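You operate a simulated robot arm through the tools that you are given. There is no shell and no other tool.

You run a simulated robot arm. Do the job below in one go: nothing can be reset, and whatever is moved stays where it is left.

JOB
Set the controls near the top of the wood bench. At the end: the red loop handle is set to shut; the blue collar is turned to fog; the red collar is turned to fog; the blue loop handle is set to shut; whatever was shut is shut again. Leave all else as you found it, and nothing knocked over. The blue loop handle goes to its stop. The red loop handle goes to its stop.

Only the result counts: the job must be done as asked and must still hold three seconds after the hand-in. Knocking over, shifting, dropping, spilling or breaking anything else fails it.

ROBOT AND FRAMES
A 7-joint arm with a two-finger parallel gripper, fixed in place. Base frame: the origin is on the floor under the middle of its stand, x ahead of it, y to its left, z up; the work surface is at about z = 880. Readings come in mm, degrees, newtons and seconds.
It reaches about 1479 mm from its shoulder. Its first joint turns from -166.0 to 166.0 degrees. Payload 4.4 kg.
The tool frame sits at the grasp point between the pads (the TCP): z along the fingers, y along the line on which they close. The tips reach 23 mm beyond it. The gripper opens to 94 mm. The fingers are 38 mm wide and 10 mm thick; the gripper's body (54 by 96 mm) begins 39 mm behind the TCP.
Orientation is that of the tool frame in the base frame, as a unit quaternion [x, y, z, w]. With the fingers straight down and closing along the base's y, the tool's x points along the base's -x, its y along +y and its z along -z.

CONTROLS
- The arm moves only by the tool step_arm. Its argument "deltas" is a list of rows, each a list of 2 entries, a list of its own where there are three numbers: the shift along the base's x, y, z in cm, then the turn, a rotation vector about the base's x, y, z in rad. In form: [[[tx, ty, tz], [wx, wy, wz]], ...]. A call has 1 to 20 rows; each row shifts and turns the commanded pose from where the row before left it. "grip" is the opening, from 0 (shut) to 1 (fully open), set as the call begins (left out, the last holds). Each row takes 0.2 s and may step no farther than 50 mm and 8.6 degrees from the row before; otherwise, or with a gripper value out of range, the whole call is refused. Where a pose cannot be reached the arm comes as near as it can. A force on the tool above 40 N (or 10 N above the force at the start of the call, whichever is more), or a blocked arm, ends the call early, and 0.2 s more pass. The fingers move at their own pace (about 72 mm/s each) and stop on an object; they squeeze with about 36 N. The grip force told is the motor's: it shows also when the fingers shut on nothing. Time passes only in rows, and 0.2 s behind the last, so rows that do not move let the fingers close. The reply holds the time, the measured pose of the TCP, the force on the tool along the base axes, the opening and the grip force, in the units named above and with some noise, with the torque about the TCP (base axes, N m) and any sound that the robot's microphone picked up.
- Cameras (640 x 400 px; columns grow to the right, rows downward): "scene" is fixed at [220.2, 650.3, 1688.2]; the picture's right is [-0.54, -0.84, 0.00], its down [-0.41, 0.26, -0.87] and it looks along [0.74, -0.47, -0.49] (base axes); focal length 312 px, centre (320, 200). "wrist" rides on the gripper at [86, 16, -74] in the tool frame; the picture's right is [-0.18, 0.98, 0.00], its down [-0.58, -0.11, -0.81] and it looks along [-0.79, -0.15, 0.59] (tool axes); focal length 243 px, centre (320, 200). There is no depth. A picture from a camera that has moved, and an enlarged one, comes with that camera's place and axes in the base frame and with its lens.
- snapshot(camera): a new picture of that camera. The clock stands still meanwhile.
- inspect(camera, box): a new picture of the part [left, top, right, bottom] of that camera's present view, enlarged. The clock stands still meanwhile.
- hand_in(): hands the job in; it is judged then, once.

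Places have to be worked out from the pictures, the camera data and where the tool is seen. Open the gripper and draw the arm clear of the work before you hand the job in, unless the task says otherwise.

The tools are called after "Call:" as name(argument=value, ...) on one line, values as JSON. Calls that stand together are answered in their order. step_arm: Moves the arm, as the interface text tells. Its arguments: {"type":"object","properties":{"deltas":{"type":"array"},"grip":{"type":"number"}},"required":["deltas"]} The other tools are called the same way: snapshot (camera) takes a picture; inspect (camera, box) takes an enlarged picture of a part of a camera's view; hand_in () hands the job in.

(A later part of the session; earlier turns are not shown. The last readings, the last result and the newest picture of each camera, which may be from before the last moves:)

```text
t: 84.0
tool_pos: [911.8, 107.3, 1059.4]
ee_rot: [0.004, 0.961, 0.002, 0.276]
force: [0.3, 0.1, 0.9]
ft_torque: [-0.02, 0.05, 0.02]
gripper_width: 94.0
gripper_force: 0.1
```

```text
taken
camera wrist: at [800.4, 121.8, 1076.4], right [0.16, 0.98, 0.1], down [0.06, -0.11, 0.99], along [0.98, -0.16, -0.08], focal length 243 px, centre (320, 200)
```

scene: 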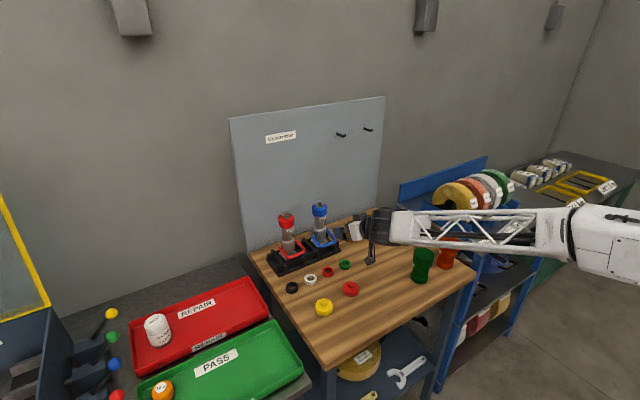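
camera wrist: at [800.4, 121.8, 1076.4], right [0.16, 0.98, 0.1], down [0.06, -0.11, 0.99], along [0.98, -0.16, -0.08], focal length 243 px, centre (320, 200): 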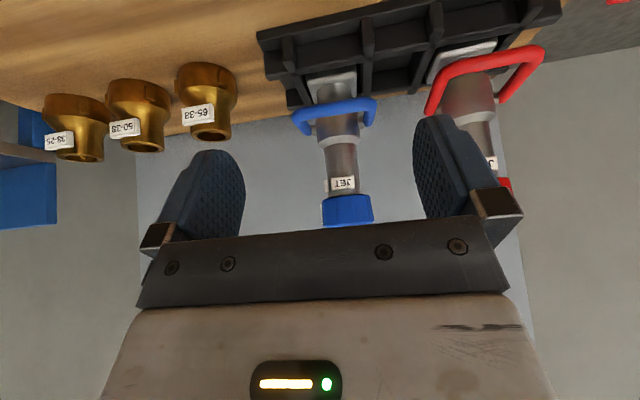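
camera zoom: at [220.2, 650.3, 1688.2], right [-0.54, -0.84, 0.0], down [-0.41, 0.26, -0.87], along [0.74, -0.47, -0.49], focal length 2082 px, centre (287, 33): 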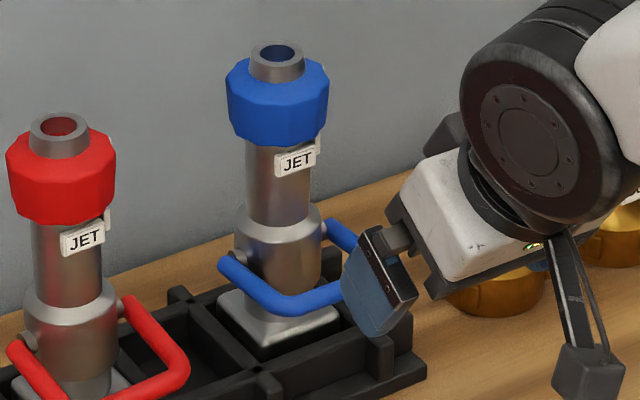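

The nozzle sits upright, about 6 mm further back in its pocket. The blue loop is now about 20° higher than the red one, near horizontal. I'll look at it closer from the wrist camera.

Call:
inspect(camera="wrist", box=[260, 50, 420, 240])

Call:
inspect(camera="scene", box=[310, 205, 345, 245])

Call:
inspect(camera="scene", box=[275, 225, 315, 270])

```text
2.11 times, centred on (340, 145) of wrist
camera zoom: at [800.4, 121.8, 1076.4], right [0.16, 0.98, 0.1], down [0.06, -0.11, 0.99], along [0.98, -0.16, -0.08], focal length 511 px, centre (278, 316)
```

zoom: 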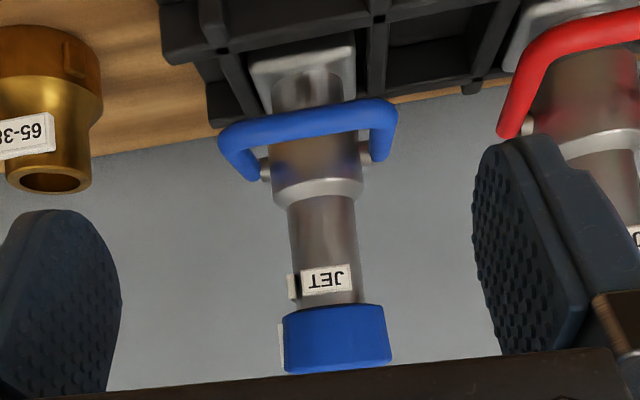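

```text
10.00 times, centred on (328, 225) of scene
camera zoom: at [220.2, 650.3, 1688.2], right [-0.54, -0.84, 0.0], down [-0.41, 0.26, -0.87], along [0.74, -0.47, -0.49], focal length 3122 px, centre (245, -50)
```

zoom: 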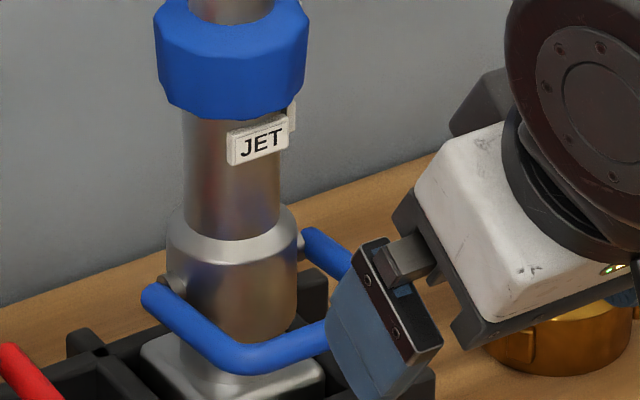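

```text
8.89 times, centred on (295, 248) of scene
camera zoom: at [220.2, 650.3, 1688.2], right [-0.54, -0.84, 0.0], down [-0.41, 0.26, -0.87], along [0.74, -0.47, -0.49], focal length 2775 px, centre (542, -222)
```

zoom: 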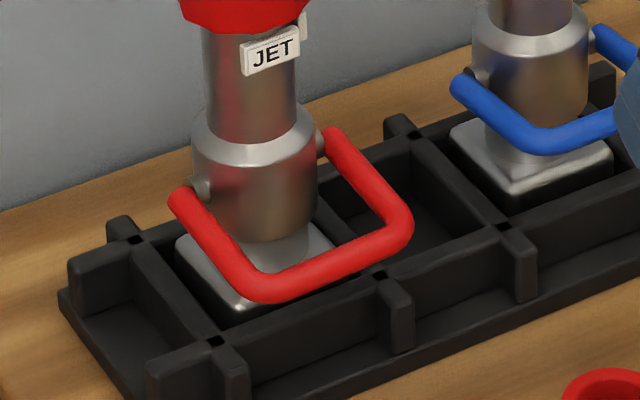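

The blue loop now lies level (about 0°), having turned roughly 24° from its start at about -24°. To confirm that this is the true stop, I'll regrip it at a different tool angle and press a little further. First I position at 45° pitch.

Call:
step_arm(deltas=[[[3.0, 0.03, -0.8], [0, -0.1135, 0]], [[3.0, 0.03, -0.8], [0, -0.1135, 0]], [[0, 0, 0], [0, 0, 0]]], grip=1)

Call:
snapshot(camera="wrist")

```text
t: 84.8
tool_pos: [972.5, 106.9, 1042.2]
ee_rot: [0.004, 0.924, 0.002, 0.383]
force: [0.0, 1.4, 0.5]
ft_torque: [-0.05, -0.01, 0.03]
gripper_width: 94.1
gripper_force: 0.2
```

```text
taken
camera wrist: at [859.4, 123.0, 1033.6], right [0.14, 0.98, 0.14], down [-0.16, -0.11, 0.98], along [0.98, -0.16, 0.14], focal length 243 px, centre (320, 200)
```

wrist: 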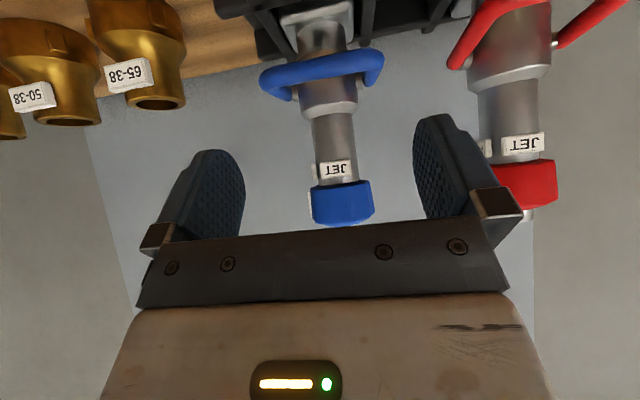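

Aligned at y about 107. I'll advance along the finger direction so the pads cover the arms again.

Call:
step_arm(deltas=[[[1.75, 0, -1.75], [0, 0, 0]], [[1.75, 0, -1.75], [0, 0, 0]], [[1.75, 0, -1.75], [0, 0, 0]], [[1.7, 0, -1.75], [0, 0, 0]], [[0, 0, 0], [0, 0, 0]]], grip=1)

Call:
snapshot(camera="wrist")

Call:
inspect(camera="scene", box=[260, 190, 360, 280])

```text
t: 86.0
tool_pos: [1041.9, 106.8, 974.0]
ee_rot: [0.004, 0.924, 0.002, 0.383]
force: [0.4, 0.1, -0.5]
ft_torque: [0.02, -0.01, 0.01]
gripper_width: 94.1
gripper_force: 0.0
```

```text
taken
camera wrist: at [929.7, 122.4, 964.6], right [0.14, 0.98, 0.14], down [-0.16, -0.11, 0.98], along [0.98, -0.16, 0.14], focal length 243 px, centre (320, 200)
```

wrist: 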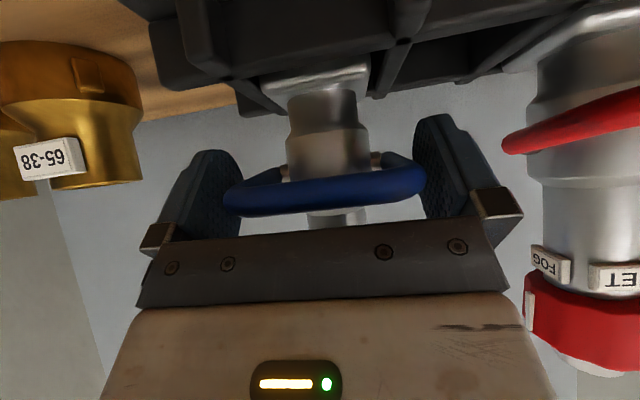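

```text
4.44 times, centred on (310, 235) of scene
camera zoom: at [220.2, 650.3, 1688.2], right [-0.54, -0.84, 0.0], down [-0.41, 0.26, -0.87], along [0.74, -0.47, -0.49], focal length 1388 px, centre (364, 44)
```

zoom: 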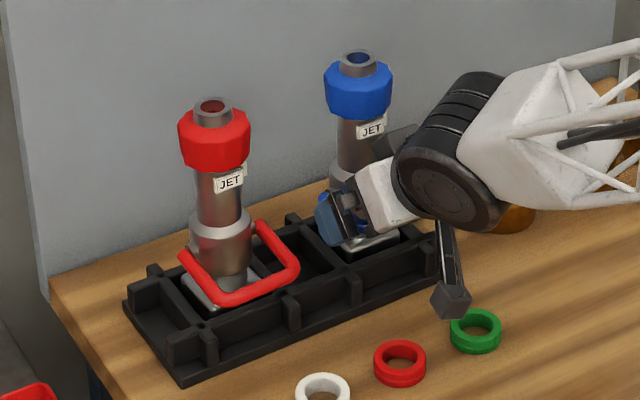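

Straddled with no contact. I'll close on the arms.

Call:
step_arm(deltas=[[[0, 0, 0], [0, 0, 0]], [[0, 0, 0], [0, 0, 0]]], grip=0)

```text
t: 86.6
tool_pos: [1042.0, 107.4, 973.0]
ee_rot: [0.004, 0.924, 0.001, 0.383]
force: [1.1, 0.8, 0.0]
ft_torque: [0.01, 0.02, 0.01]
gripper_width: 83.9
gripper_force: 35.7
```

The grip is balanced with zero side force. I'll turn just 4° further about the pivot and read the torque.

Call:
step_arm(deltas=[[[0.0, 0, 0.14], [0, 0.035, 0]], [[0.02, 0, 0.145], [0, 0.035, 0]], [[0, 0, 0], [0, 0, 0]]], grip=0)

Call:
inspect(camera="scene", box=[260, 190, 360, 280])

```text
t: 87.4
tool_pos: [1043.5, 107.1, 976.2]
ee_rot: [0.004, 0.936, 0.002, 0.351]
force: [-2.5, -4.7, 6.8]
ft_torque: [-0.14, -0.26, -0.18]
gripper_width: 84.0
gripper_force: 36.0
```

```text
4.44 times, centred on (310, 235) of scene
camera zoom: at [220.2, 650.3, 1688.2], right [-0.54, -0.84, 0.0], down [-0.41, 0.26, -0.87], along [0.74, -0.47, -0.49], focal length 1388 px, centre (364, 44)
```

zoom: 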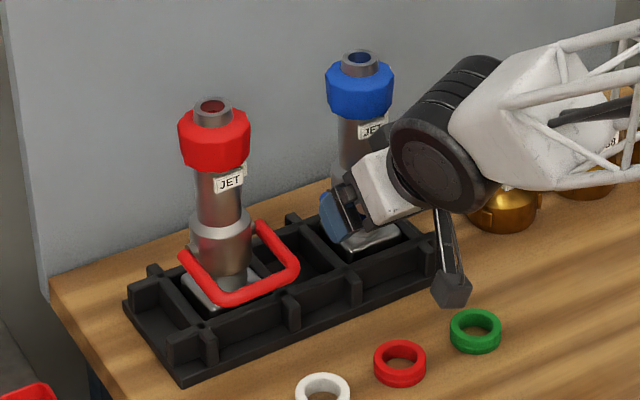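

Still free, with low torque and the nozzle not tilting. I'll go 5° more.

Call:
step_arm(deltas=[[[0.02, 0, 0.18], [0, 0.0437, 0]], [[0.03, 0, 0.18], [0, 0.0437, 0]], [[0, 0, 0], [0, 0, 0]]], grip=0)

Call:
inspect(camera="scene", box=[260, 190, 360, 280])

Call:
snapshot(camera="wrist")

```text
t: 88.2
tool_pos: [1043.9, 108.9, 979.1]
ee_rot: [0.004, 0.951, 0.002, 0.309]
force: [3.8, -0.1, 10.9]
ft_torque: [0.5, -0.48, 0.04]
gripper_width: 83.9
gripper_force: 36.0
```

```text
4.44 times, centred on (310, 235) of scene
camera zoom: at [220.2, 650.3, 1688.2], right [-0.54, -0.84, 0.0], down [-0.41, 0.26, -0.87], along [0.74, -0.47, -0.49], focal length 1388 px, centre (364, 44)
```

zoom: 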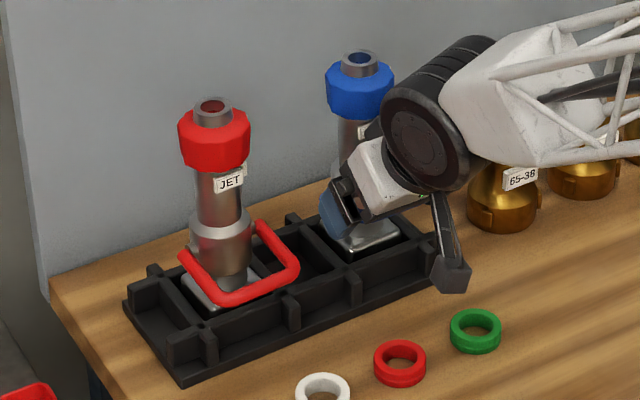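

```text
taken
camera wrist: at [930.0, 123.1, 988.7], right [0.16, 0.98, 0.11], down [-0.01, -0.11, 0.99], along [0.99, -0.16, -0.01], focal length 243 px, centre (320, 200)
```

wrist: 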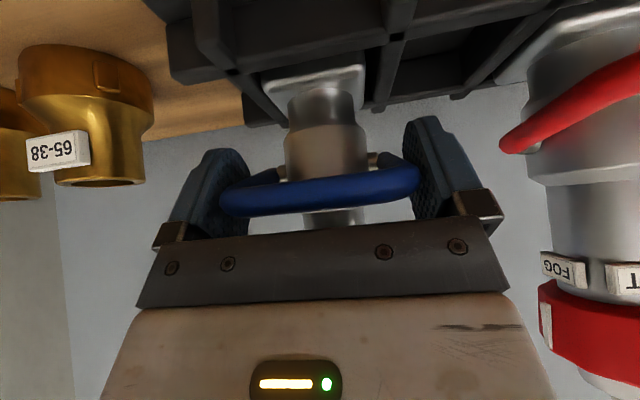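

The loop is now about 9° above horizontal with the nozzle upright, so the earlier resistance was not the stop: I had been lifting the nozzle. Keeping a slight downward pressure works well, so I'll continue.

Call:
step_arm(deltas=[[[0.04, 0, 0.2], [0, 0.0524, 0]], [[0.06, 0, 0.2], [0, 0.0524, 0]], [[0, 0, 0], [0, 0, 0]]], grip=0)

Call:
inspect(camera="scene", box=[260, 190, 360, 280])

```text
t: 89.0
tool_pos: [1043.8, 108.5, 985.4]
ee_rot: [0.004, 0.966, 0.001, 0.26]
force: [4.0, 0.1, 13.7]
ft_torque: [0.05, -1.45, 0.1]
gripper_width: 84.4
gripper_force: 35.9
```

```text
4.44 times, centred on (310, 235) of scene
camera zoom: at [220.2, 650.3, 1688.2], right [-0.54, -0.84, 0.0], down [-0.41, 0.26, -0.87], along [0.74, -0.47, -0.49], focal length 1388 px, centre (364, 44)
```

zoom: 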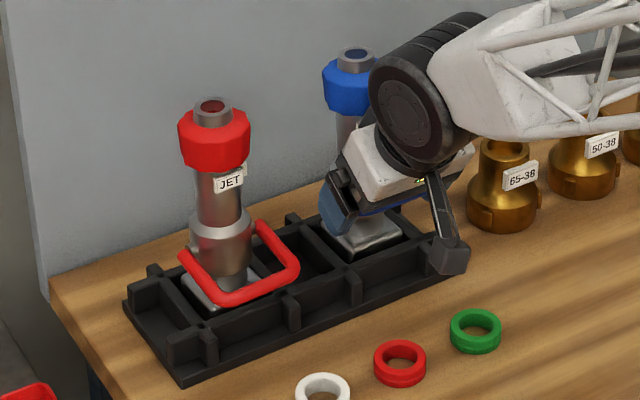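

Working out the torque about the pivot gives about 0.9 N·m now, against under 0.1 N·m while it turned freely. So this is a hard stop, at about 5° above level relative to the nozzle. The loop is at its stop with the nozzle leaning back on it, so I'll ease back a few degrees until the nozzle stands upright with the torque just gone.

Call:
step_arm(deltas=[[[-0.06, 0, -0.2], [0, -0.0524, 0]], [[0, 0, 0], [0, 0, 0]]], grip=0)

Call:
inspect(camera="scene", box=[260, 190, 360, 280])

```text
t: 89.6
tool_pos: [1042.4, 108.9, 980.3]
ee_rot: [0.005, 0.959, 0.001, 0.284]
force: [-4.9, -0.7, 7.4]
ft_torque: [-0.11, -0.25, -0.05]
gripper_width: 83.8
gripper_force: 35.8
```

```text
4.44 times, centred on (310, 235) of scene
camera zoom: at [220.2, 650.3, 1688.2], right [-0.54, -0.84, 0.0], down [-0.41, 0.26, -0.87], along [0.74, -0.47, -0.49], focal length 1388 px, centre (364, 44)
```

zoom: 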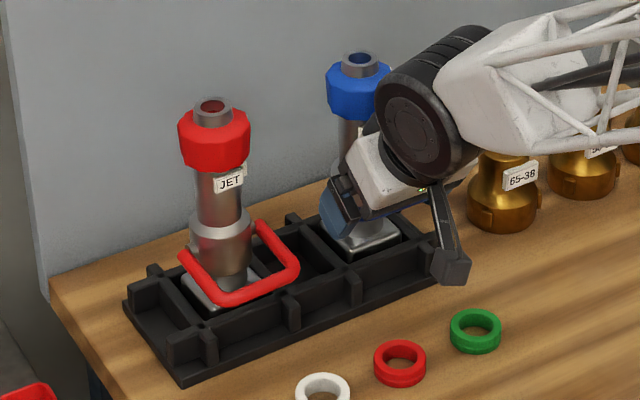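

The nozzle is upright again at 33° pitch. On reflection, the black block on the back of the gripper, opposite the camera, touches the collar when the tool gets steeper than about 35°. That collision caused both events, so the true stop isn't reached yet. I'll release, back out and regrip with a flatter tool so I can swing further with clearance.

Call:
step_arm(deltas=[[[0, 0, 0], [0, 0, 0]], [[0, 0, 0], [0, 0, 0]], [[-1.3, 0, 2.0], [0, 0, 0]], [[-1.3, 0, 2.0], [0, 0, 0]], [[-2.5, 0, 1.5], [0, -0.1, 0]], [[-2.5, 0, 0], [0, -0.14, 0]], [[-2.5, 0, 0], [0, -0.14, 0]], [[0, 0, 0], [0, -0.14, 0]], [[0, 0, 0], [0, -0.126, 0]], [[0, 0, 0], [0, 0, 0]]], grip=1)

Call:
snapshot(camera="wrist")

Call:
inspect(camera="scene", box=[260, 190, 360, 280])

Call:
inspect(camera="scene", box=[310, 205, 345, 245])

```text
t: 91.6
tool_pos: [963.0, 109.5, 940.4]
ee_rot: [0.019, 0.868, 0.001, 0.496]
force: [-0.3, -0.2, -0.1]
ft_torque: [-0.02, -0.02, 0.0]
gripper_width: 94.0
gripper_force: 0.0
out of reach, approached as far as the arm can: row 9
stopped in row 9: the force on the tool passed its limit at 240 N (the readings are from after the stop); the commanded pose is now the measured one
```

```text
taken
camera wrist: at [856.1, 127.4, 904.2], right [0.12, 0.98, 0.18], down [-0.4, -0.12, 0.91], along [0.91, -0.18, 0.38], focal length 243 px, centre (320, 200)
```

wrist: 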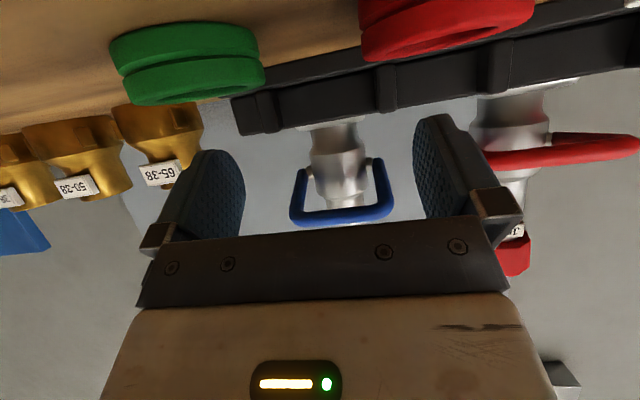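

```text
4.44 times, centred on (310, 235) of scene
camera zoom: at [220.2, 650.3, 1688.2], right [-0.54, -0.84, 0.0], down [-0.41, 0.26, -0.87], along [0.74, -0.47, -0.49], focal length 1388 px, centre (364, 44)
```

zoom: 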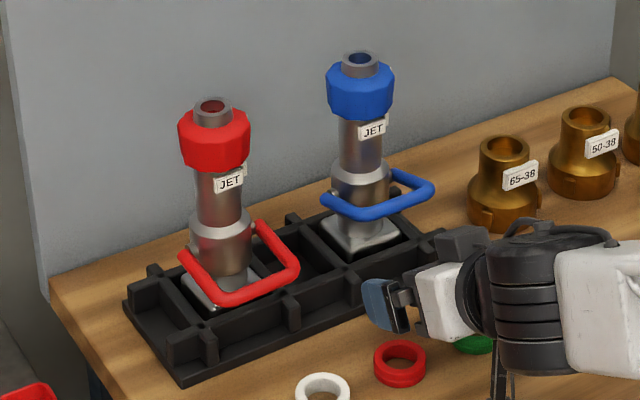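

```text
10.00 times, centred on (328, 225) of scene
camera zoom: at [220.2, 650.3, 1688.2], right [-0.54, -0.84, 0.0], down [-0.41, 0.26, -0.87], along [0.74, -0.47, -0.49], focal length 3122 px, centre (245, -50)
```

zoom: 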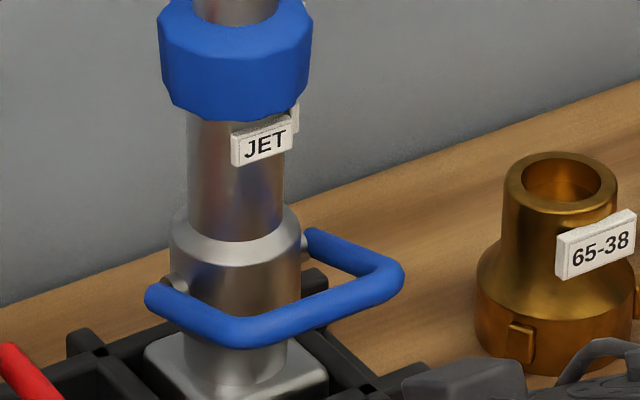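

The arm hit a limit beyond 60° pitch and dropped about 10 cm before stopping on a 240 N contact, so I must never exceed 60° pitch here. Forces are zero now. I'll lift straight up carefully and check what was touched.

Call:
step_arm(deltas=[[[0, 0, 1], [0, 0, 0]], [[0, 0, 2], [0, 0, 0]], [[0, 0, 3], [0, 0, 0]], [[0, 0, 4], [0, 0, 0]], [[0, 0, 0], [0, 0, 0]]], grip=1)

Call:
inspect(camera="scene", box=[250, 190, 410, 320])

Call:
snapshot(camera="scene")

```text
t: 92.8
tool_pos: [960.9, 110.7, 1041.6]
ee_rot: [0.019, 0.868, 0.001, 0.496]
force: [0.6, -0.1, -0.1]
ft_torque: [-0.01, 0.03, -0.01]
gripper_width: 94.3
gripper_force: 0.0
```

```text
3.08 times, centred on (330, 255) of scene
camera zoom: at [220.2, 650.3, 1688.2], right [-0.54, -0.84, 0.0], down [-0.41, 0.26, -0.87], along [0.74, -0.47, -0.49], focal length 961 px, centre (289, 31)
```

zoom: 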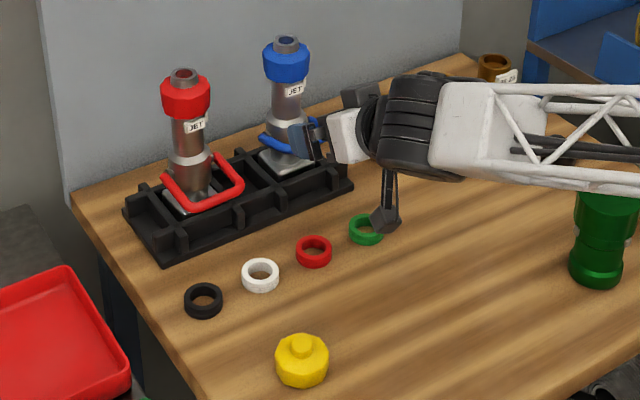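

```text
taken
```

scene: 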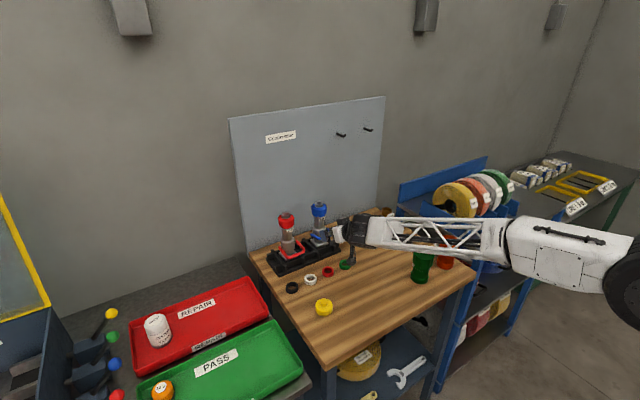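

The red knob isn't where it was. I need to find it, so I'll scan the scene and wrist views.

Call:
inspect(camera="scene", box=[320, 260, 520, 400])

Call:
inspect(camera="scene", box=[200, 300, 400, 400])

Call:
snapshot(camera="wrist")

```text
2.86 times, centred on (420, 330) of scene
camera zoom: at [220.2, 650.3, 1688.2], right [-0.54, -0.84, 0.0], down [-0.41, 0.26, -0.87], along [0.74, -0.47, -0.49], focal length 892 px, centre (34, -171)
```

zoom: 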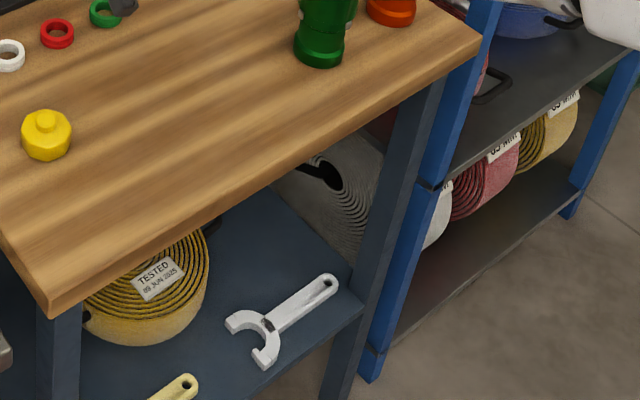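

```text
3.20 times, centred on (300, 350) of scene
camera zoom: at [220.2, 650.3, 1688.2], right [-0.54, -0.84, 0.0], down [-0.41, 0.26, -0.87], along [0.74, -0.47, -0.49], focal length 999 px, centre (384, -280)
```

zoom: 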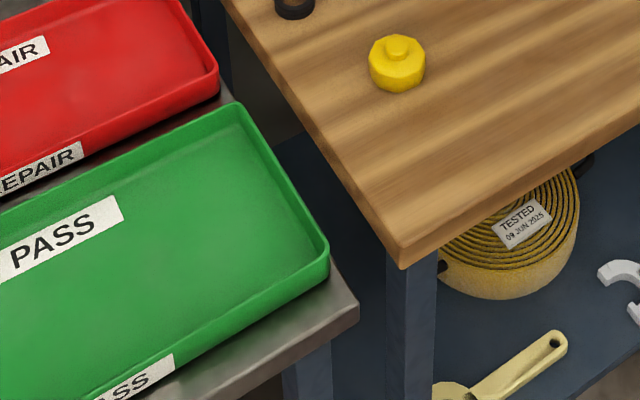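

```text
taken
camera wrist: at [855.7, 127.4, 1005.2], right [0.12, 0.98, 0.18], down [-0.4, -0.12, 0.91], along [0.91, -0.18, 0.38], focal length 243 px, centre (320, 200)
```

wrist: 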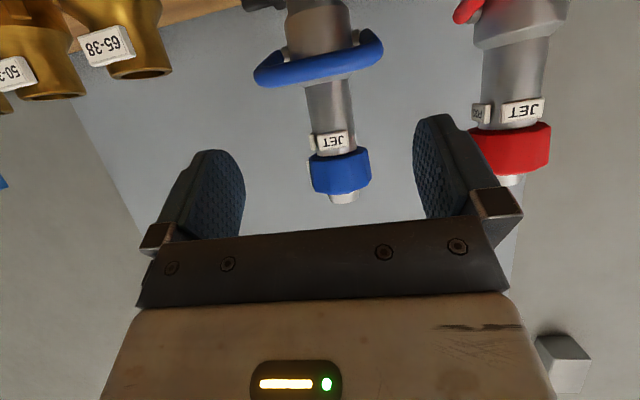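

The knob isn't visible on the bench. I'll raise the arm to a safe vertical pose and survey with the wrist camera.

Call:
step_arm(deltas=[[[-2, 0, 4], [0, 0, 0]], [[-2, 0, 4], [0, 0.1, 0]], [[-2, 0, 4], [0, 0.13, 0]], [[-2, 0, 2], [0, 0.13, 0]], [[-2, 0, 0], [0, 0.13, 0]], [[-2, 0, 0], [0, 0.13, 0]], [[-2, 0, 0], [0, 0.13, 0]], [[-2, 0, 0], [0, 0.13, 0]], [[-2, 0, 0], [0, 0.13, 0]], [[0, 0, 0], [0, 0.028, 0]], [[0, 0, 0], [0, 0, 0]]], grip=1)

Call:
snapshot(camera="wrist")

Call:
snapshot(camera="scene")

```text
t: 95.2
tool_pos: [782.0, 108.9, 1178.5]
ee_rot: [0.016, 1.0, -0.008, -0.001]
force: [-0.9, 0.5, 0.2]
ft_torque: [-0.01, -0.01, 0.01]
gripper_width: 94.2
gripper_force: 0.1
```

```text
taken
camera wrist: at [697.1, 126.9, 1253.8], right [0.22, 0.98, -0.02], down [0.58, -0.12, 0.81], along [0.79, -0.18, -0.59], focal length 243 px, centre (320, 200)
```

wrist: 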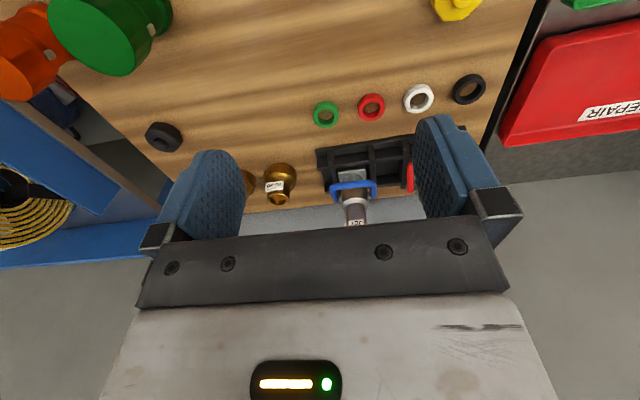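

```text
taken
```

scene: 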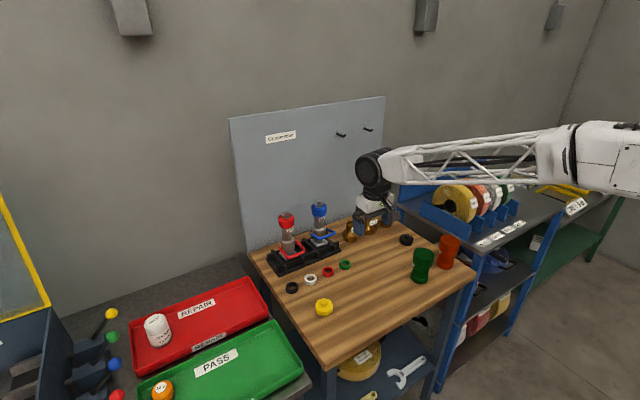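

The red knob has gone off the bench. I'll look down toward the bench's near edge and the floor in front of the robot to find it.

Call:
step_arm(deltas=[[[-4, 0, 2], [0, 0.12, 0]], [[-4, 0, 2], [0, 0.12, 0]], [[-4, 0, 2], [0, 0.12, 0]], [[-3, 0, 0], [0, 0.12, 0]], [[0, 0, 0], [0, 0.12, 0]], [[0, 0, 0], [0, 0, 0]]], grip=1)

Call:
snapshot(camera="wrist")

```text
t: 96.6
tool_pos: [632.3, 108.9, 1240.5]
ee_rot: [0.014, 0.955, -0.012, -0.296]
force: [-0.6, 0.0, -1.5]
ft_torque: [0.0, -0.05, 0.02]
gripper_width: 94.1
gripper_force: 0.1
```

```text
taken
camera wrist: at [604.1, 127.8, 1350.6], right [0.17, 0.98, -0.14], down [0.93, -0.12, 0.34], along [0.31, -0.18, -0.93], focal length 243 px, centre (320, 200)
```

wrist: 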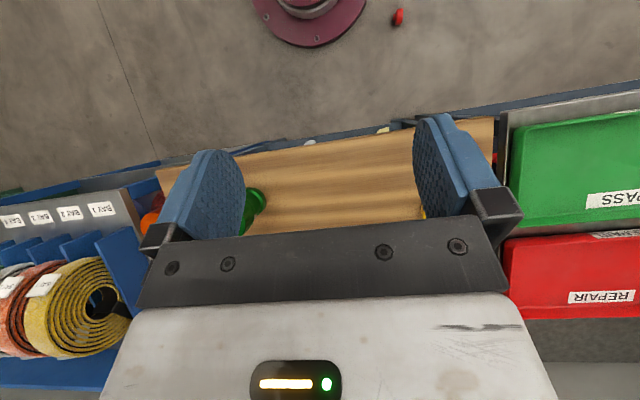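

The red knob is on the floor near the robot's base, at about (241, 371). I'll finish the loops first and then try to fetch it. I return to the proven setup point, removing the small roll and yaw errors from the bump.

Call:
step_arm(deltas=[[[4, 0, 0], [0.015, -0.12, 0.01]], [[4, 0, 0], [0.016, -0.12, 0.01]], [[4, 0, -1], [0, -0.12, 0]], [[4, 0, -1], [0, -0.12, 0]], [[4.5, 0, -1], [0, -0.12, 0]], [[4.3, 0, -1], [0, 0, 0]], [[0, 0, -2], [0, 0, 0]], [[0, 0, -3], [0, 0, 0]], [[0, 0, 0], [0, 0, 0]]], grip=1)

```text
t: 98.6
tool_pos: [881.9, 108.9, 1149.2]
ee_rot: [0.001, 1.0, 0.001, -0.001]
force: [0.7, 0.6, -0.6]
ft_torque: [0.0, 0.0, -0.02]
gripper_width: 94.1
gripper_force: 0.0
```

Clean vertical pose. Now I pitch to 58°, staying under the limit, at this safe height.

Call:
step_arm(deltas=[[[0, 0, -1], [0, -0.13, 0]], [[0, 0, -1], [0, -0.13, 0]], [[0, 0, -1], [0, -0.13, 0]], [[0, 0, -1], [0, -0.13, 0]], [[0, 0, 0], [0, -0.13, 0]], [[0, 0, 0], [0, -0.13, 0]], [[0, 0, 0], [0, -0.13, 0]], [[0, 0, 0], [0, -0.1, 0]], [[0, 0, 0], [0, 0, 0]]], grip=1)

Call:
inspect(camera="scene", box=[310, 205, 345, 245])

```text
t: 100.6
tool_pos: [880.1, 109.3, 1110.8]
ee_rot: [0.0, 0.874, 0.002, 0.485]
force: [1.0, 0.0, 1.3]
ft_torque: [-0.01, 0.07, -0.02]
gripper_width: 93.8
gripper_force: 0.0
```

```text
10.00 times, centred on (328, 225) of scene
camera zoom: at [220.2, 650.3, 1688.2], right [-0.54, -0.84, 0.0], down [-0.41, 0.26, -0.87], along [0.74, -0.47, -0.49], focal length 3122 px, centre (245, -50)
```

zoom: 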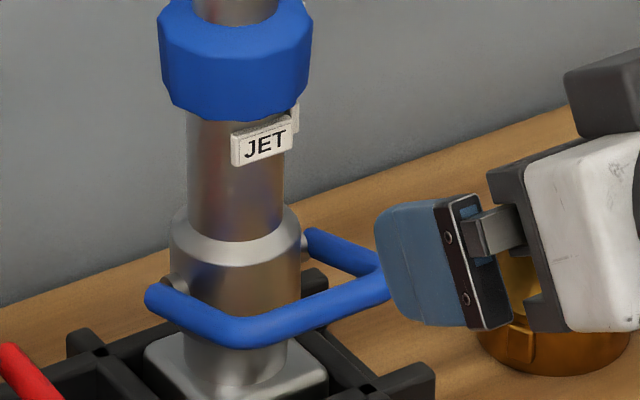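

The blue loop is at about +9°. I'll move to the pre-grasp point in front of it.

Call:
step_arm(deltas=[[[2.82, -0.05, -2.95], [0, 0, 0]], [[2.82, -0.05, -2.95], [0, 0, 0]], [[2.82, -0.05, -2.95], [0, 0, 0]], [[0, 0, 0], [0, 0, 0]]], grip=1)

Call:
snapshot(camera="wrist")

```text
t: 101.6
tool_pos: [966.9, 109.1, 1021.9]
ee_rot: [0.001, 0.876, 0.001, 0.483]
force: [-0.1, -0.5, 0.4]
ft_torque: [-0.02, -0.03, 0.0]
gripper_width: 93.7
gripper_force: 0.0
```

```text
taken
camera wrist: at [858.4, 122.7, 988.5], right [0.1, 0.98, 0.16], down [-0.37, -0.11, 0.92], along [0.92, -0.15, 0.36], focal length 243 px, centre (320, 200)
```

wrist: 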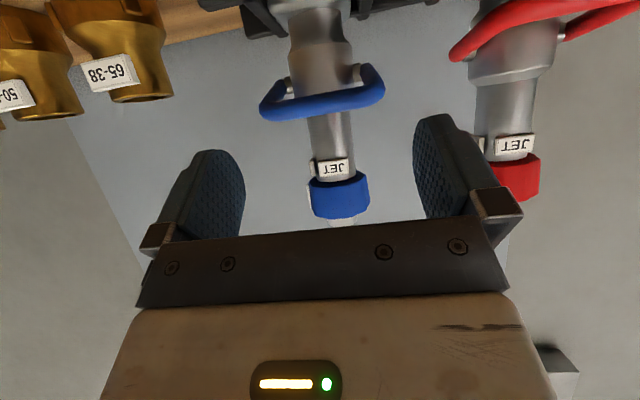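

Aligned, with the crossbar at about (1023, 108, 985). I'll advance along the finger direction to straddle it near the crossbar end.

Call:
step_arm(deltas=[[[1.65, -0.03, -1.0], [0, 0, 0]], [[1.65, -0.03, -1.0], [0, 0, 0]], [[1.65, -0.03, -1.0], [0, 0, 0]], [[1.65, 0, -1.0], [0, 0, 0]], [[0, 0, 0], [0, 0, 0]]], grip=1)

Call:
snapshot(camera="wrist")

Call:
inspect(camera="scene", box=[260, 190, 360, 280])

```text
t: 102.8
tool_pos: [1033.8, 107.9, 980.9]
ee_rot: [0.0, 0.875, 0.002, 0.484]
force: [1.0, -0.8, -0.4]
ft_torque: [-0.01, -0.03, 0.03]
gripper_width: 94.1
gripper_force: 0.2
```

```text
taken
camera wrist: at [924.8, 121.7, 947.6], right [0.1, 0.98, 0.16], down [-0.37, -0.11, 0.92], along [0.92, -0.15, 0.36], focal length 243 px, centre (320, 200)
```

wrist: 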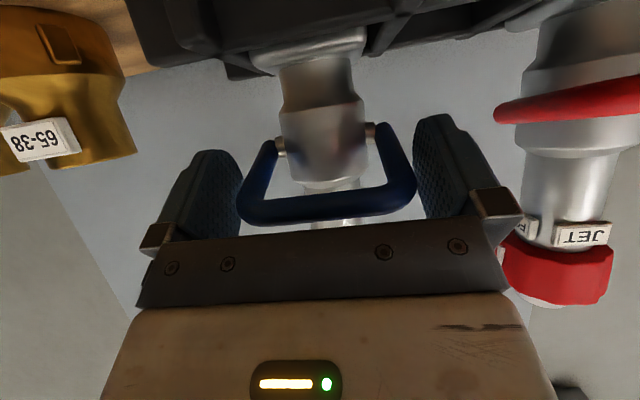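

```text
4.44 times, centred on (310, 235) of scene
camera zoom: at [220.2, 650.3, 1688.2], right [-0.54, -0.84, 0.0], down [-0.41, 0.26, -0.87], along [0.74, -0.47, -0.49], focal length 1388 px, centre (364, 44)
```

zoom: 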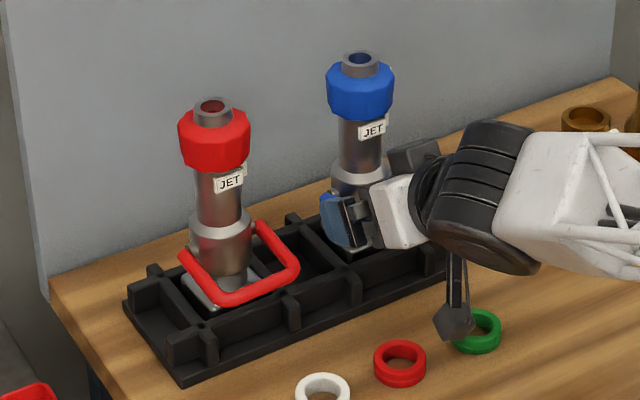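

Straddled cleanly. I'll close on the arms.

Call:
step_arm(deltas=[[[0, 0, 0], [0, 0, 0]], [[0, 0, 0], [0, 0, 0]]], grip=0)

```text
t: 103.4
tool_pos: [1033.0, 108.3, 981.4]
ee_rot: [0.001, 0.876, 0.0, 0.483]
force: [1.8, 0.8, 0.8]
ft_torque: [0.0, -0.04, 0.02]
gripper_width: 83.7
gripper_force: 36.1
```

The grip is balanced. I'll swing 10° up about the pivot with slight downward bias.

Call:
step_arm(deltas=[[[0.06, 0, 0.27], [0, 0.0582, 0]], [[0.08, 0, 0.27], [0, 0.0582, 0]], [[0.09, 0, 0.27], [0, 0.0582, 0]], [[0, 0, 0], [0, 0, 0]]], grip=0)

Call:
inspect(camera="scene", box=[260, 190, 360, 280])

Call:
snapshot(camera="wrist")

```text
t: 104.4
tool_pos: [1035.2, 108.4, 989.7]
ee_rot: [0.0, 0.914, 0.002, 0.405]
force: [0.4, -0.6, 0.2]
ft_torque: [-0.04, 0.25, 0.01]
gripper_width: 83.9
gripper_force: 36.0
```

```text
4.44 times, centred on (310, 235) of scene
camera zoom: at [220.2, 650.3, 1688.2], right [-0.54, -0.84, 0.0], down [-0.41, 0.26, -0.87], along [0.74, -0.47, -0.49], focal length 1388 px, centre (364, 44)
```

zoom: 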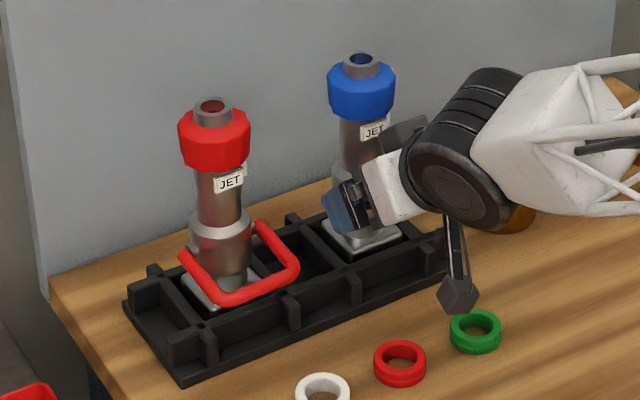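

```text
taken
camera wrist: at [921.9, 121.8, 975.6], right [0.12, 0.98, 0.14], down [-0.21, -0.11, 0.97], along [0.97, -0.15, 0.19], focal length 243 px, centre (320, 200)
```

wrist: 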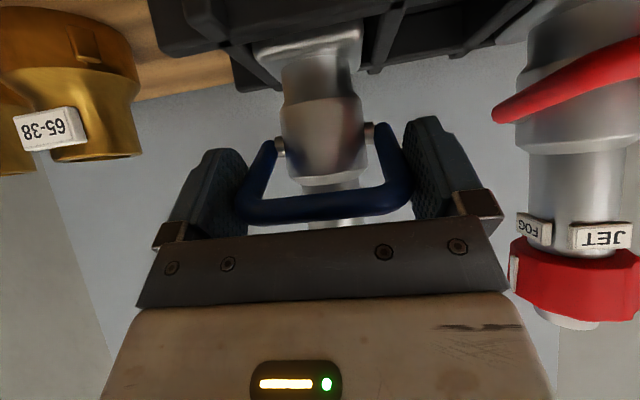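

Smooth: the nozzle is upright and the forces near zero. 8° more on this grip.

Call:
step_arm(deltas=[[[0.08, 0, 0.21], [0, 0.0466, 0]], [[0.1, 0, 0.21], [0, 0.0466, 0]], [[0.1, 0, 0.2], [0, 0.0466, 0]], [[0, 0, 0], [0, 0, 0]]], grip=0)

Call:
inspect(camera="scene", box=[260, 190, 360, 280])

```text
t: 105.4
tool_pos: [1038.0, 107.3, 995.2]
ee_rot: [0.0, 0.94, 0.001, 0.341]
force: [-0.1, 0.0, 0.1]
ft_torque: [-0.02, 0.22, 0.05]
gripper_width: 84.1
gripper_force: 36.4
```

```text
4.44 times, centred on (310, 235) of scene
camera zoom: at [220.2, 650.3, 1688.2], right [-0.54, -0.84, 0.0], down [-0.41, 0.26, -0.87], along [0.74, -0.47, -0.49], focal length 1388 px, centre (364, 44)
```

zoom: 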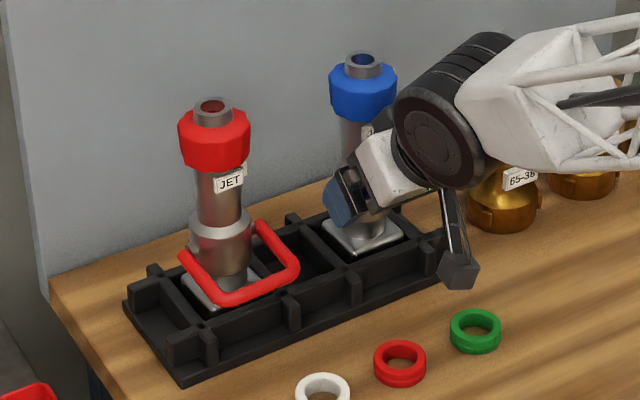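

The loop is now at about +28° with everything steady. I'll release, back out, re-pitch to 58° and regrip.

Call:
step_arm(deltas=[[[0, 0, 0], [0, 0, 0]], [[0, 0, 0], [0, 0, 0]], [[-1.6, 0, 1.9], [0, 0, 0]], [[-1.6, 0, 1.9], [0, 0, 0]], [[-1.6, 0, 1.0], [0, -0.08, 0]], [[-1.2, 0, -0.5], [0, -0.08, 0]], [[0, 0, -0.5], [0, -0.08, 0]], [[0, 0, 0], [0, -0.07, 0]], [[0, 0, 0], [0, 0, 0]]], grip=1)

Call:
snapshot(camera="wrist")

Call:
inspect(camera="scene", box=[310, 205, 345, 245])

```text
t: 107.4
tool_pos: [977.3, 108.7, 1033.1]
ee_rot: [0.0, 0.876, 0.002, 0.481]
force: [0.0, -0.1, -0.3]
ft_torque: [0.0, 0.01, 0.04]
gripper_width: 94.2
gripper_force: 0.0
```

```text
taken
camera wrist: at [869.1, 121.7, 1000.4], right [0.1, 0.98, 0.16], down [-0.37, -0.11, 0.92], along [0.92, -0.15, 0.35], focal length 243 px, centre (320, 200)
```

wrist: 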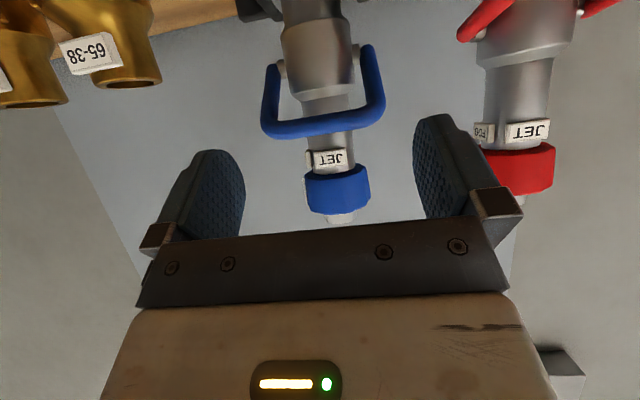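

```text
10.00 times, centred on (328, 225) of scene
camera zoom: at [220.2, 650.3, 1688.2], right [-0.54, -0.84, 0.0], down [-0.41, 0.26, -0.87], along [0.74, -0.47, -0.49], focal length 3122 px, centre (245, -50)
```

zoom: 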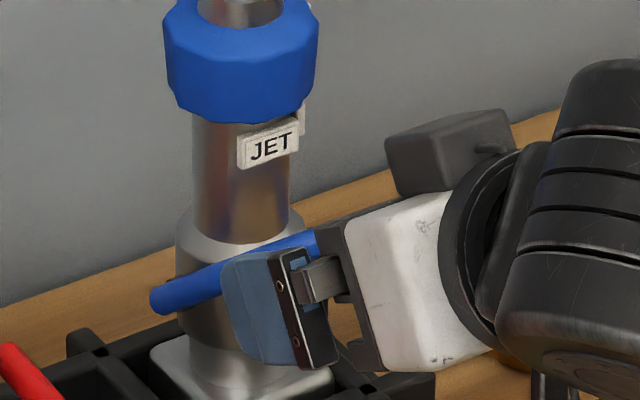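

The loop stands up noticeably now, at about +35°. I'll advance to straddle it again near the crossbar.

Call:
step_arm(deltas=[[[1.62, -0.03, -0.76], [0, 0, 0]], [[1.62, -0.03, -0.76], [0, 0, 0]], [[1.62, -0.03, -0.76], [0, 0, 0]], [[1.61, 0, -0.76], [0, 0, 0]], [[0, 0, 0], [0, 0, 0]]], grip=1)

Call:
snapshot(camera="wrist")

Call:
inspect(camera="scene", box=[260, 190, 360, 280])

```text
t: 108.6
tool_pos: [1041.5, 106.0, 1003.5]
ee_rot: [0.0, 0.876, 0.002, 0.482]
force: [0.2, -0.4, 0.3]
ft_torque: [0.02, -0.02, 0.04]
gripper_width: 94.1
gripper_force: 0.0
```

```text
taken
camera wrist: at [932.8, 120.2, 970.7], right [0.1, 0.98, 0.16], down [-0.37, -0.11, 0.92], along [0.92, -0.15, 0.35], focal length 243 px, centre (320, 200)
```

wrist: 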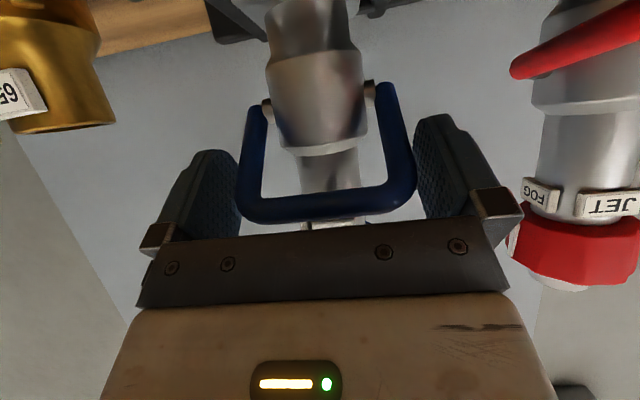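

```text
4.44 times, centred on (310, 235) of scene
camera zoom: at [220.2, 650.3, 1688.2], right [-0.54, -0.84, 0.0], down [-0.41, 0.26, -0.87], along [0.74, -0.47, -0.49], focal length 1388 px, centre (364, 44)
```

zoom: 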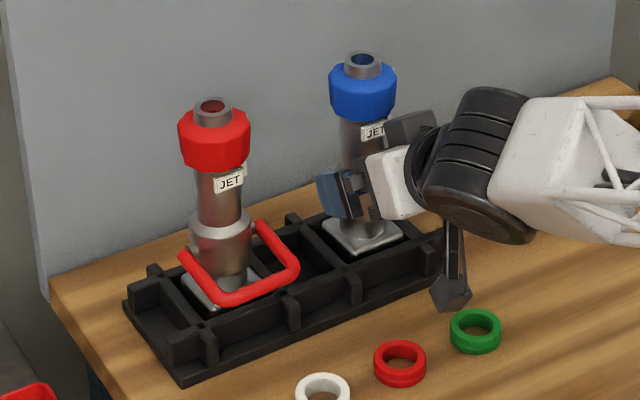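

Well centred. I'll close and then swing further.

Call:
step_arm(deltas=[[[0, 0, 0], [0, 0, 0]], [[0, 0, 0], [0, 0, 0]]], grip=0)

```text
t: 109.2
tool_pos: [1041.9, 105.9, 1003.9]
ee_rot: [0.001, 0.876, 0.001, 0.482]
force: [2.5, 3.2, 1.1]
ft_torque: [0.1, -0.15, 0.11]
gripper_width: 84.0
gripper_force: 35.6
```

Call:
step_arm(deltas=[[[0.2, 0, 0.23], [0, 0.061, 0]], [[0.21, 0, 0.22], [0, 0.061, 0]], [[0, 0, 0], [0, 0, 0]]], grip=0)

Call:
inspect(camera="scene", box=[260, 190, 360, 280])

Call:
snapshot(camera="wrist")

```text
t: 110.0
tool_pos: [1046.3, 105.6, 1006.8]
ee_rot: [0.0, 0.904, 0.001, 0.427]
force: [5.9, 7.7, 3.4]
ft_torque: [0.24, -1.05, -0.14]
gripper_width: 84.1
gripper_force: 35.7
```

```text
4.44 times, centred on (310, 235) of scene
camera zoom: at [220.2, 650.3, 1688.2], right [-0.54, -0.84, 0.0], down [-0.41, 0.26, -0.87], along [0.74, -0.47, -0.49], focal length 1388 px, centre (364, 44)
```

zoom: 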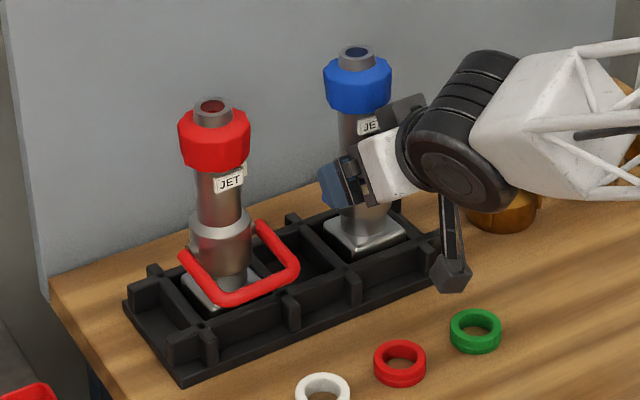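

```text
taken
camera wrist: at [933.6, 120.6, 988.7], right [0.12, 0.98, 0.15], down [-0.25, -0.11, 0.96], along [0.96, -0.15, 0.24], focal length 243 px, centre (320, 200)
```

wrist: 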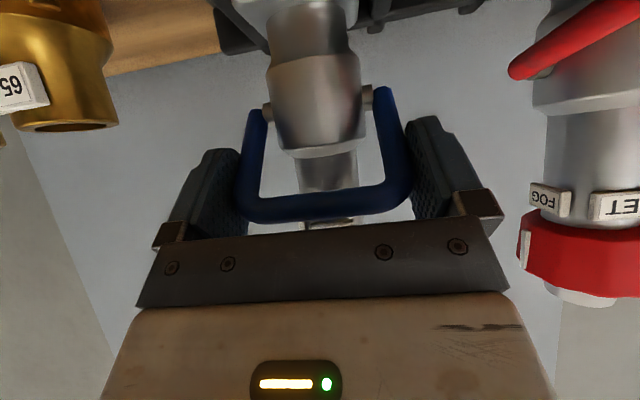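

The pivot torque rose to about 0.7 N·m and the nozzle leaned slightly. I'll zoom in to see whether the gripper's black block is touching the collar or this is the real stop.

Call:
inspect(camera="scene", box=[310, 195, 345, 235])

Call:
inspect(camera="wrist", box=[220, 40, 440, 240])

```text
10.00 times, centred on (328, 215) of scene
camera zoom: at [220.2, 650.3, 1688.2], right [-0.54, -0.84, 0.0], down [-0.41, 0.26, -0.87], along [0.74, -0.47, -0.49], focal length 3122 px, centre (245, 50)
```

zoom: 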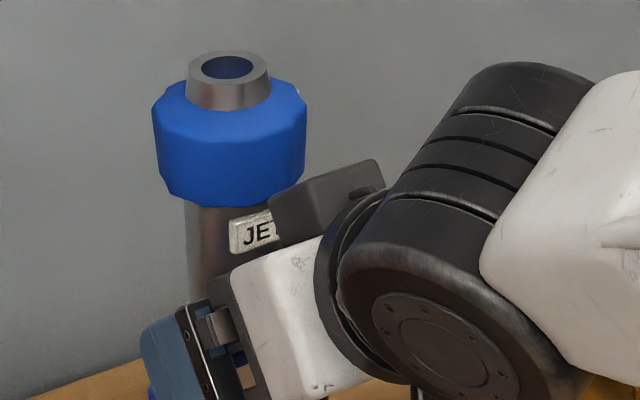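

```text
2.00 times, centred on (330, 140) of wrist
camera zoom: at [933.6, 120.6, 988.7], right [0.12, 0.98, 0.15], down [-0.25, -0.11, 0.96], along [0.96, -0.15, 0.24], focal length 485 px, centre (300, 320)
```

zoom: 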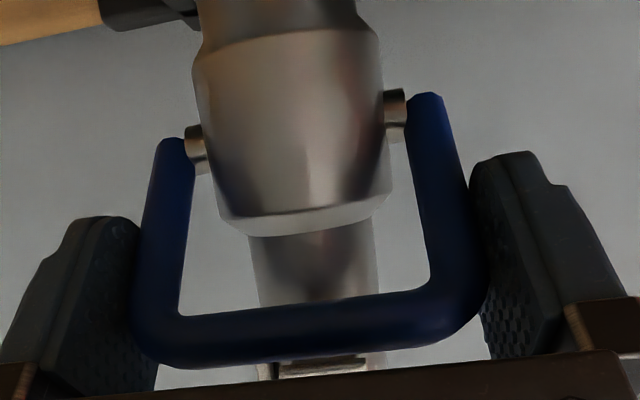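

The block's nearest corner works out at about x = 1036, z = 1077, some 15–18 mm in front of the collar, so nothing is colliding. This is the true stop, with the loop at about 45–50° toward the tip. I'll ease back a little so the nozzle stands upright with the loop still on its stop.

Call:
step_arm(deltas=[[[-0.17, 0, -0.2], [0, -0.052, 0]], [[0, 0, 0], [0, 0, 0]]], grip=0)

Call:
inspect(camera="scene", box=[260, 190, 360, 280])

```text
t: 110.6
tool_pos: [1044.0, 106.5, 1005.7]
ee_rot: [0.0, 0.893, 0.002, 0.45]
force: [-8.6, 11.3, 5.7]
ft_torque: [0.64, 0.14, -0.23]
gripper_width: 83.9
gripper_force: 36.1
```

```text
4.44 times, centred on (310, 235) of scene
camera zoom: at [220.2, 650.3, 1688.2], right [-0.54, -0.84, 0.0], down [-0.41, 0.26, -0.87], along [0.74, -0.47, -0.49], focal length 1388 px, centre (364, 44)
```

zoom: 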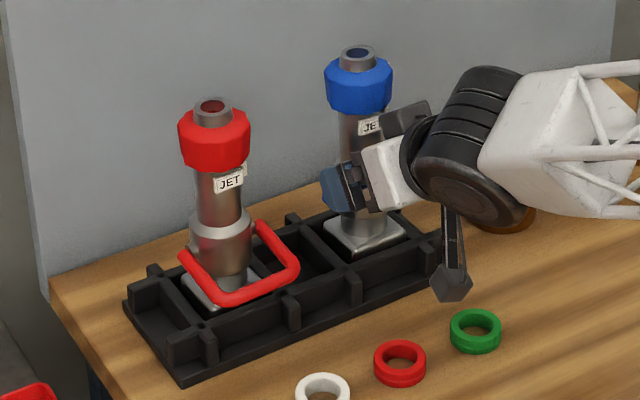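

The torque is gone, with only a small push left. I'll release the loop and back out to check the result.

Call:
step_arm(deltas=[[[-0.03, 0.05, 0], [0, 0, 0]], [[0, 0, 0], [0, 0, 0]]], grip=1)

Call:
step_arm(deltas=[[[-1.6, 0, 1.2], [0, 0, 0]], [[-2.0, 0, 1.5], [0, 0, 0]], [[-3.0, 0, 2.0], [0, 0, 0]], [[-4.0, 0, 2.0], [0, 0, 0]], [[-4.0, 0, 1.0], [0, 0, 0]], [[0, 0, 0], [0, 0, 0]]], grip=1)

Call:
inspect(camera="scene", box=[260, 190, 360, 280])

Call:
snapshot(camera="wrist")

```text
t: 111.2
tool_pos: [1043.4, 106.3, 1006.4]
ee_rot: [-0.001, 0.893, 0.002, 0.45]
force: [0.0, 0.4, 0.2]
ft_torque: [-0.01, 0.0, 0.0]
gripper_width: 94.2
gripper_force: 0.0
```

```text
t: 112.6
tool_pos: [897.6, 104.3, 1082.5]
ee_rot: [-0.001, 0.893, 0.002, 0.45]
force: [0.1, 0.3, 0.1]
ft_torque: [0.01, 0.02, 0.0]
gripper_width: 93.8
gripper_force: 0.0
```

```text
4.44 times, centred on (310, 235) of scene
camera zoom: at [220.2, 650.3, 1688.2], right [-0.54, -0.84, 0.0], down [-0.41, 0.26, -0.87], along [0.74, -0.47, -0.49], focal length 1388 px, centre (364, 44)
```

zoom: 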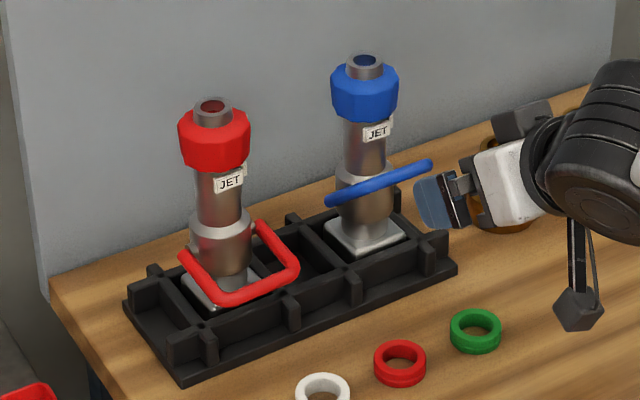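

```text
taken
camera wrist: at [786.7, 119.2, 1057.3], right [0.11, 0.98, 0.15], down [-0.3, -0.11, 0.95], along [0.95, -0.15, 0.29], focal length 243 px, centre (320, 200)
```

wrist: 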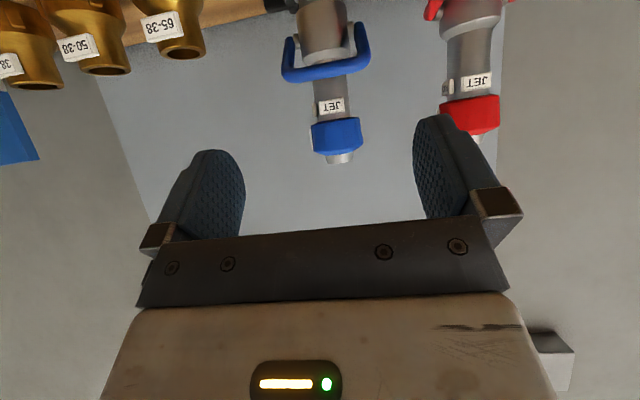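

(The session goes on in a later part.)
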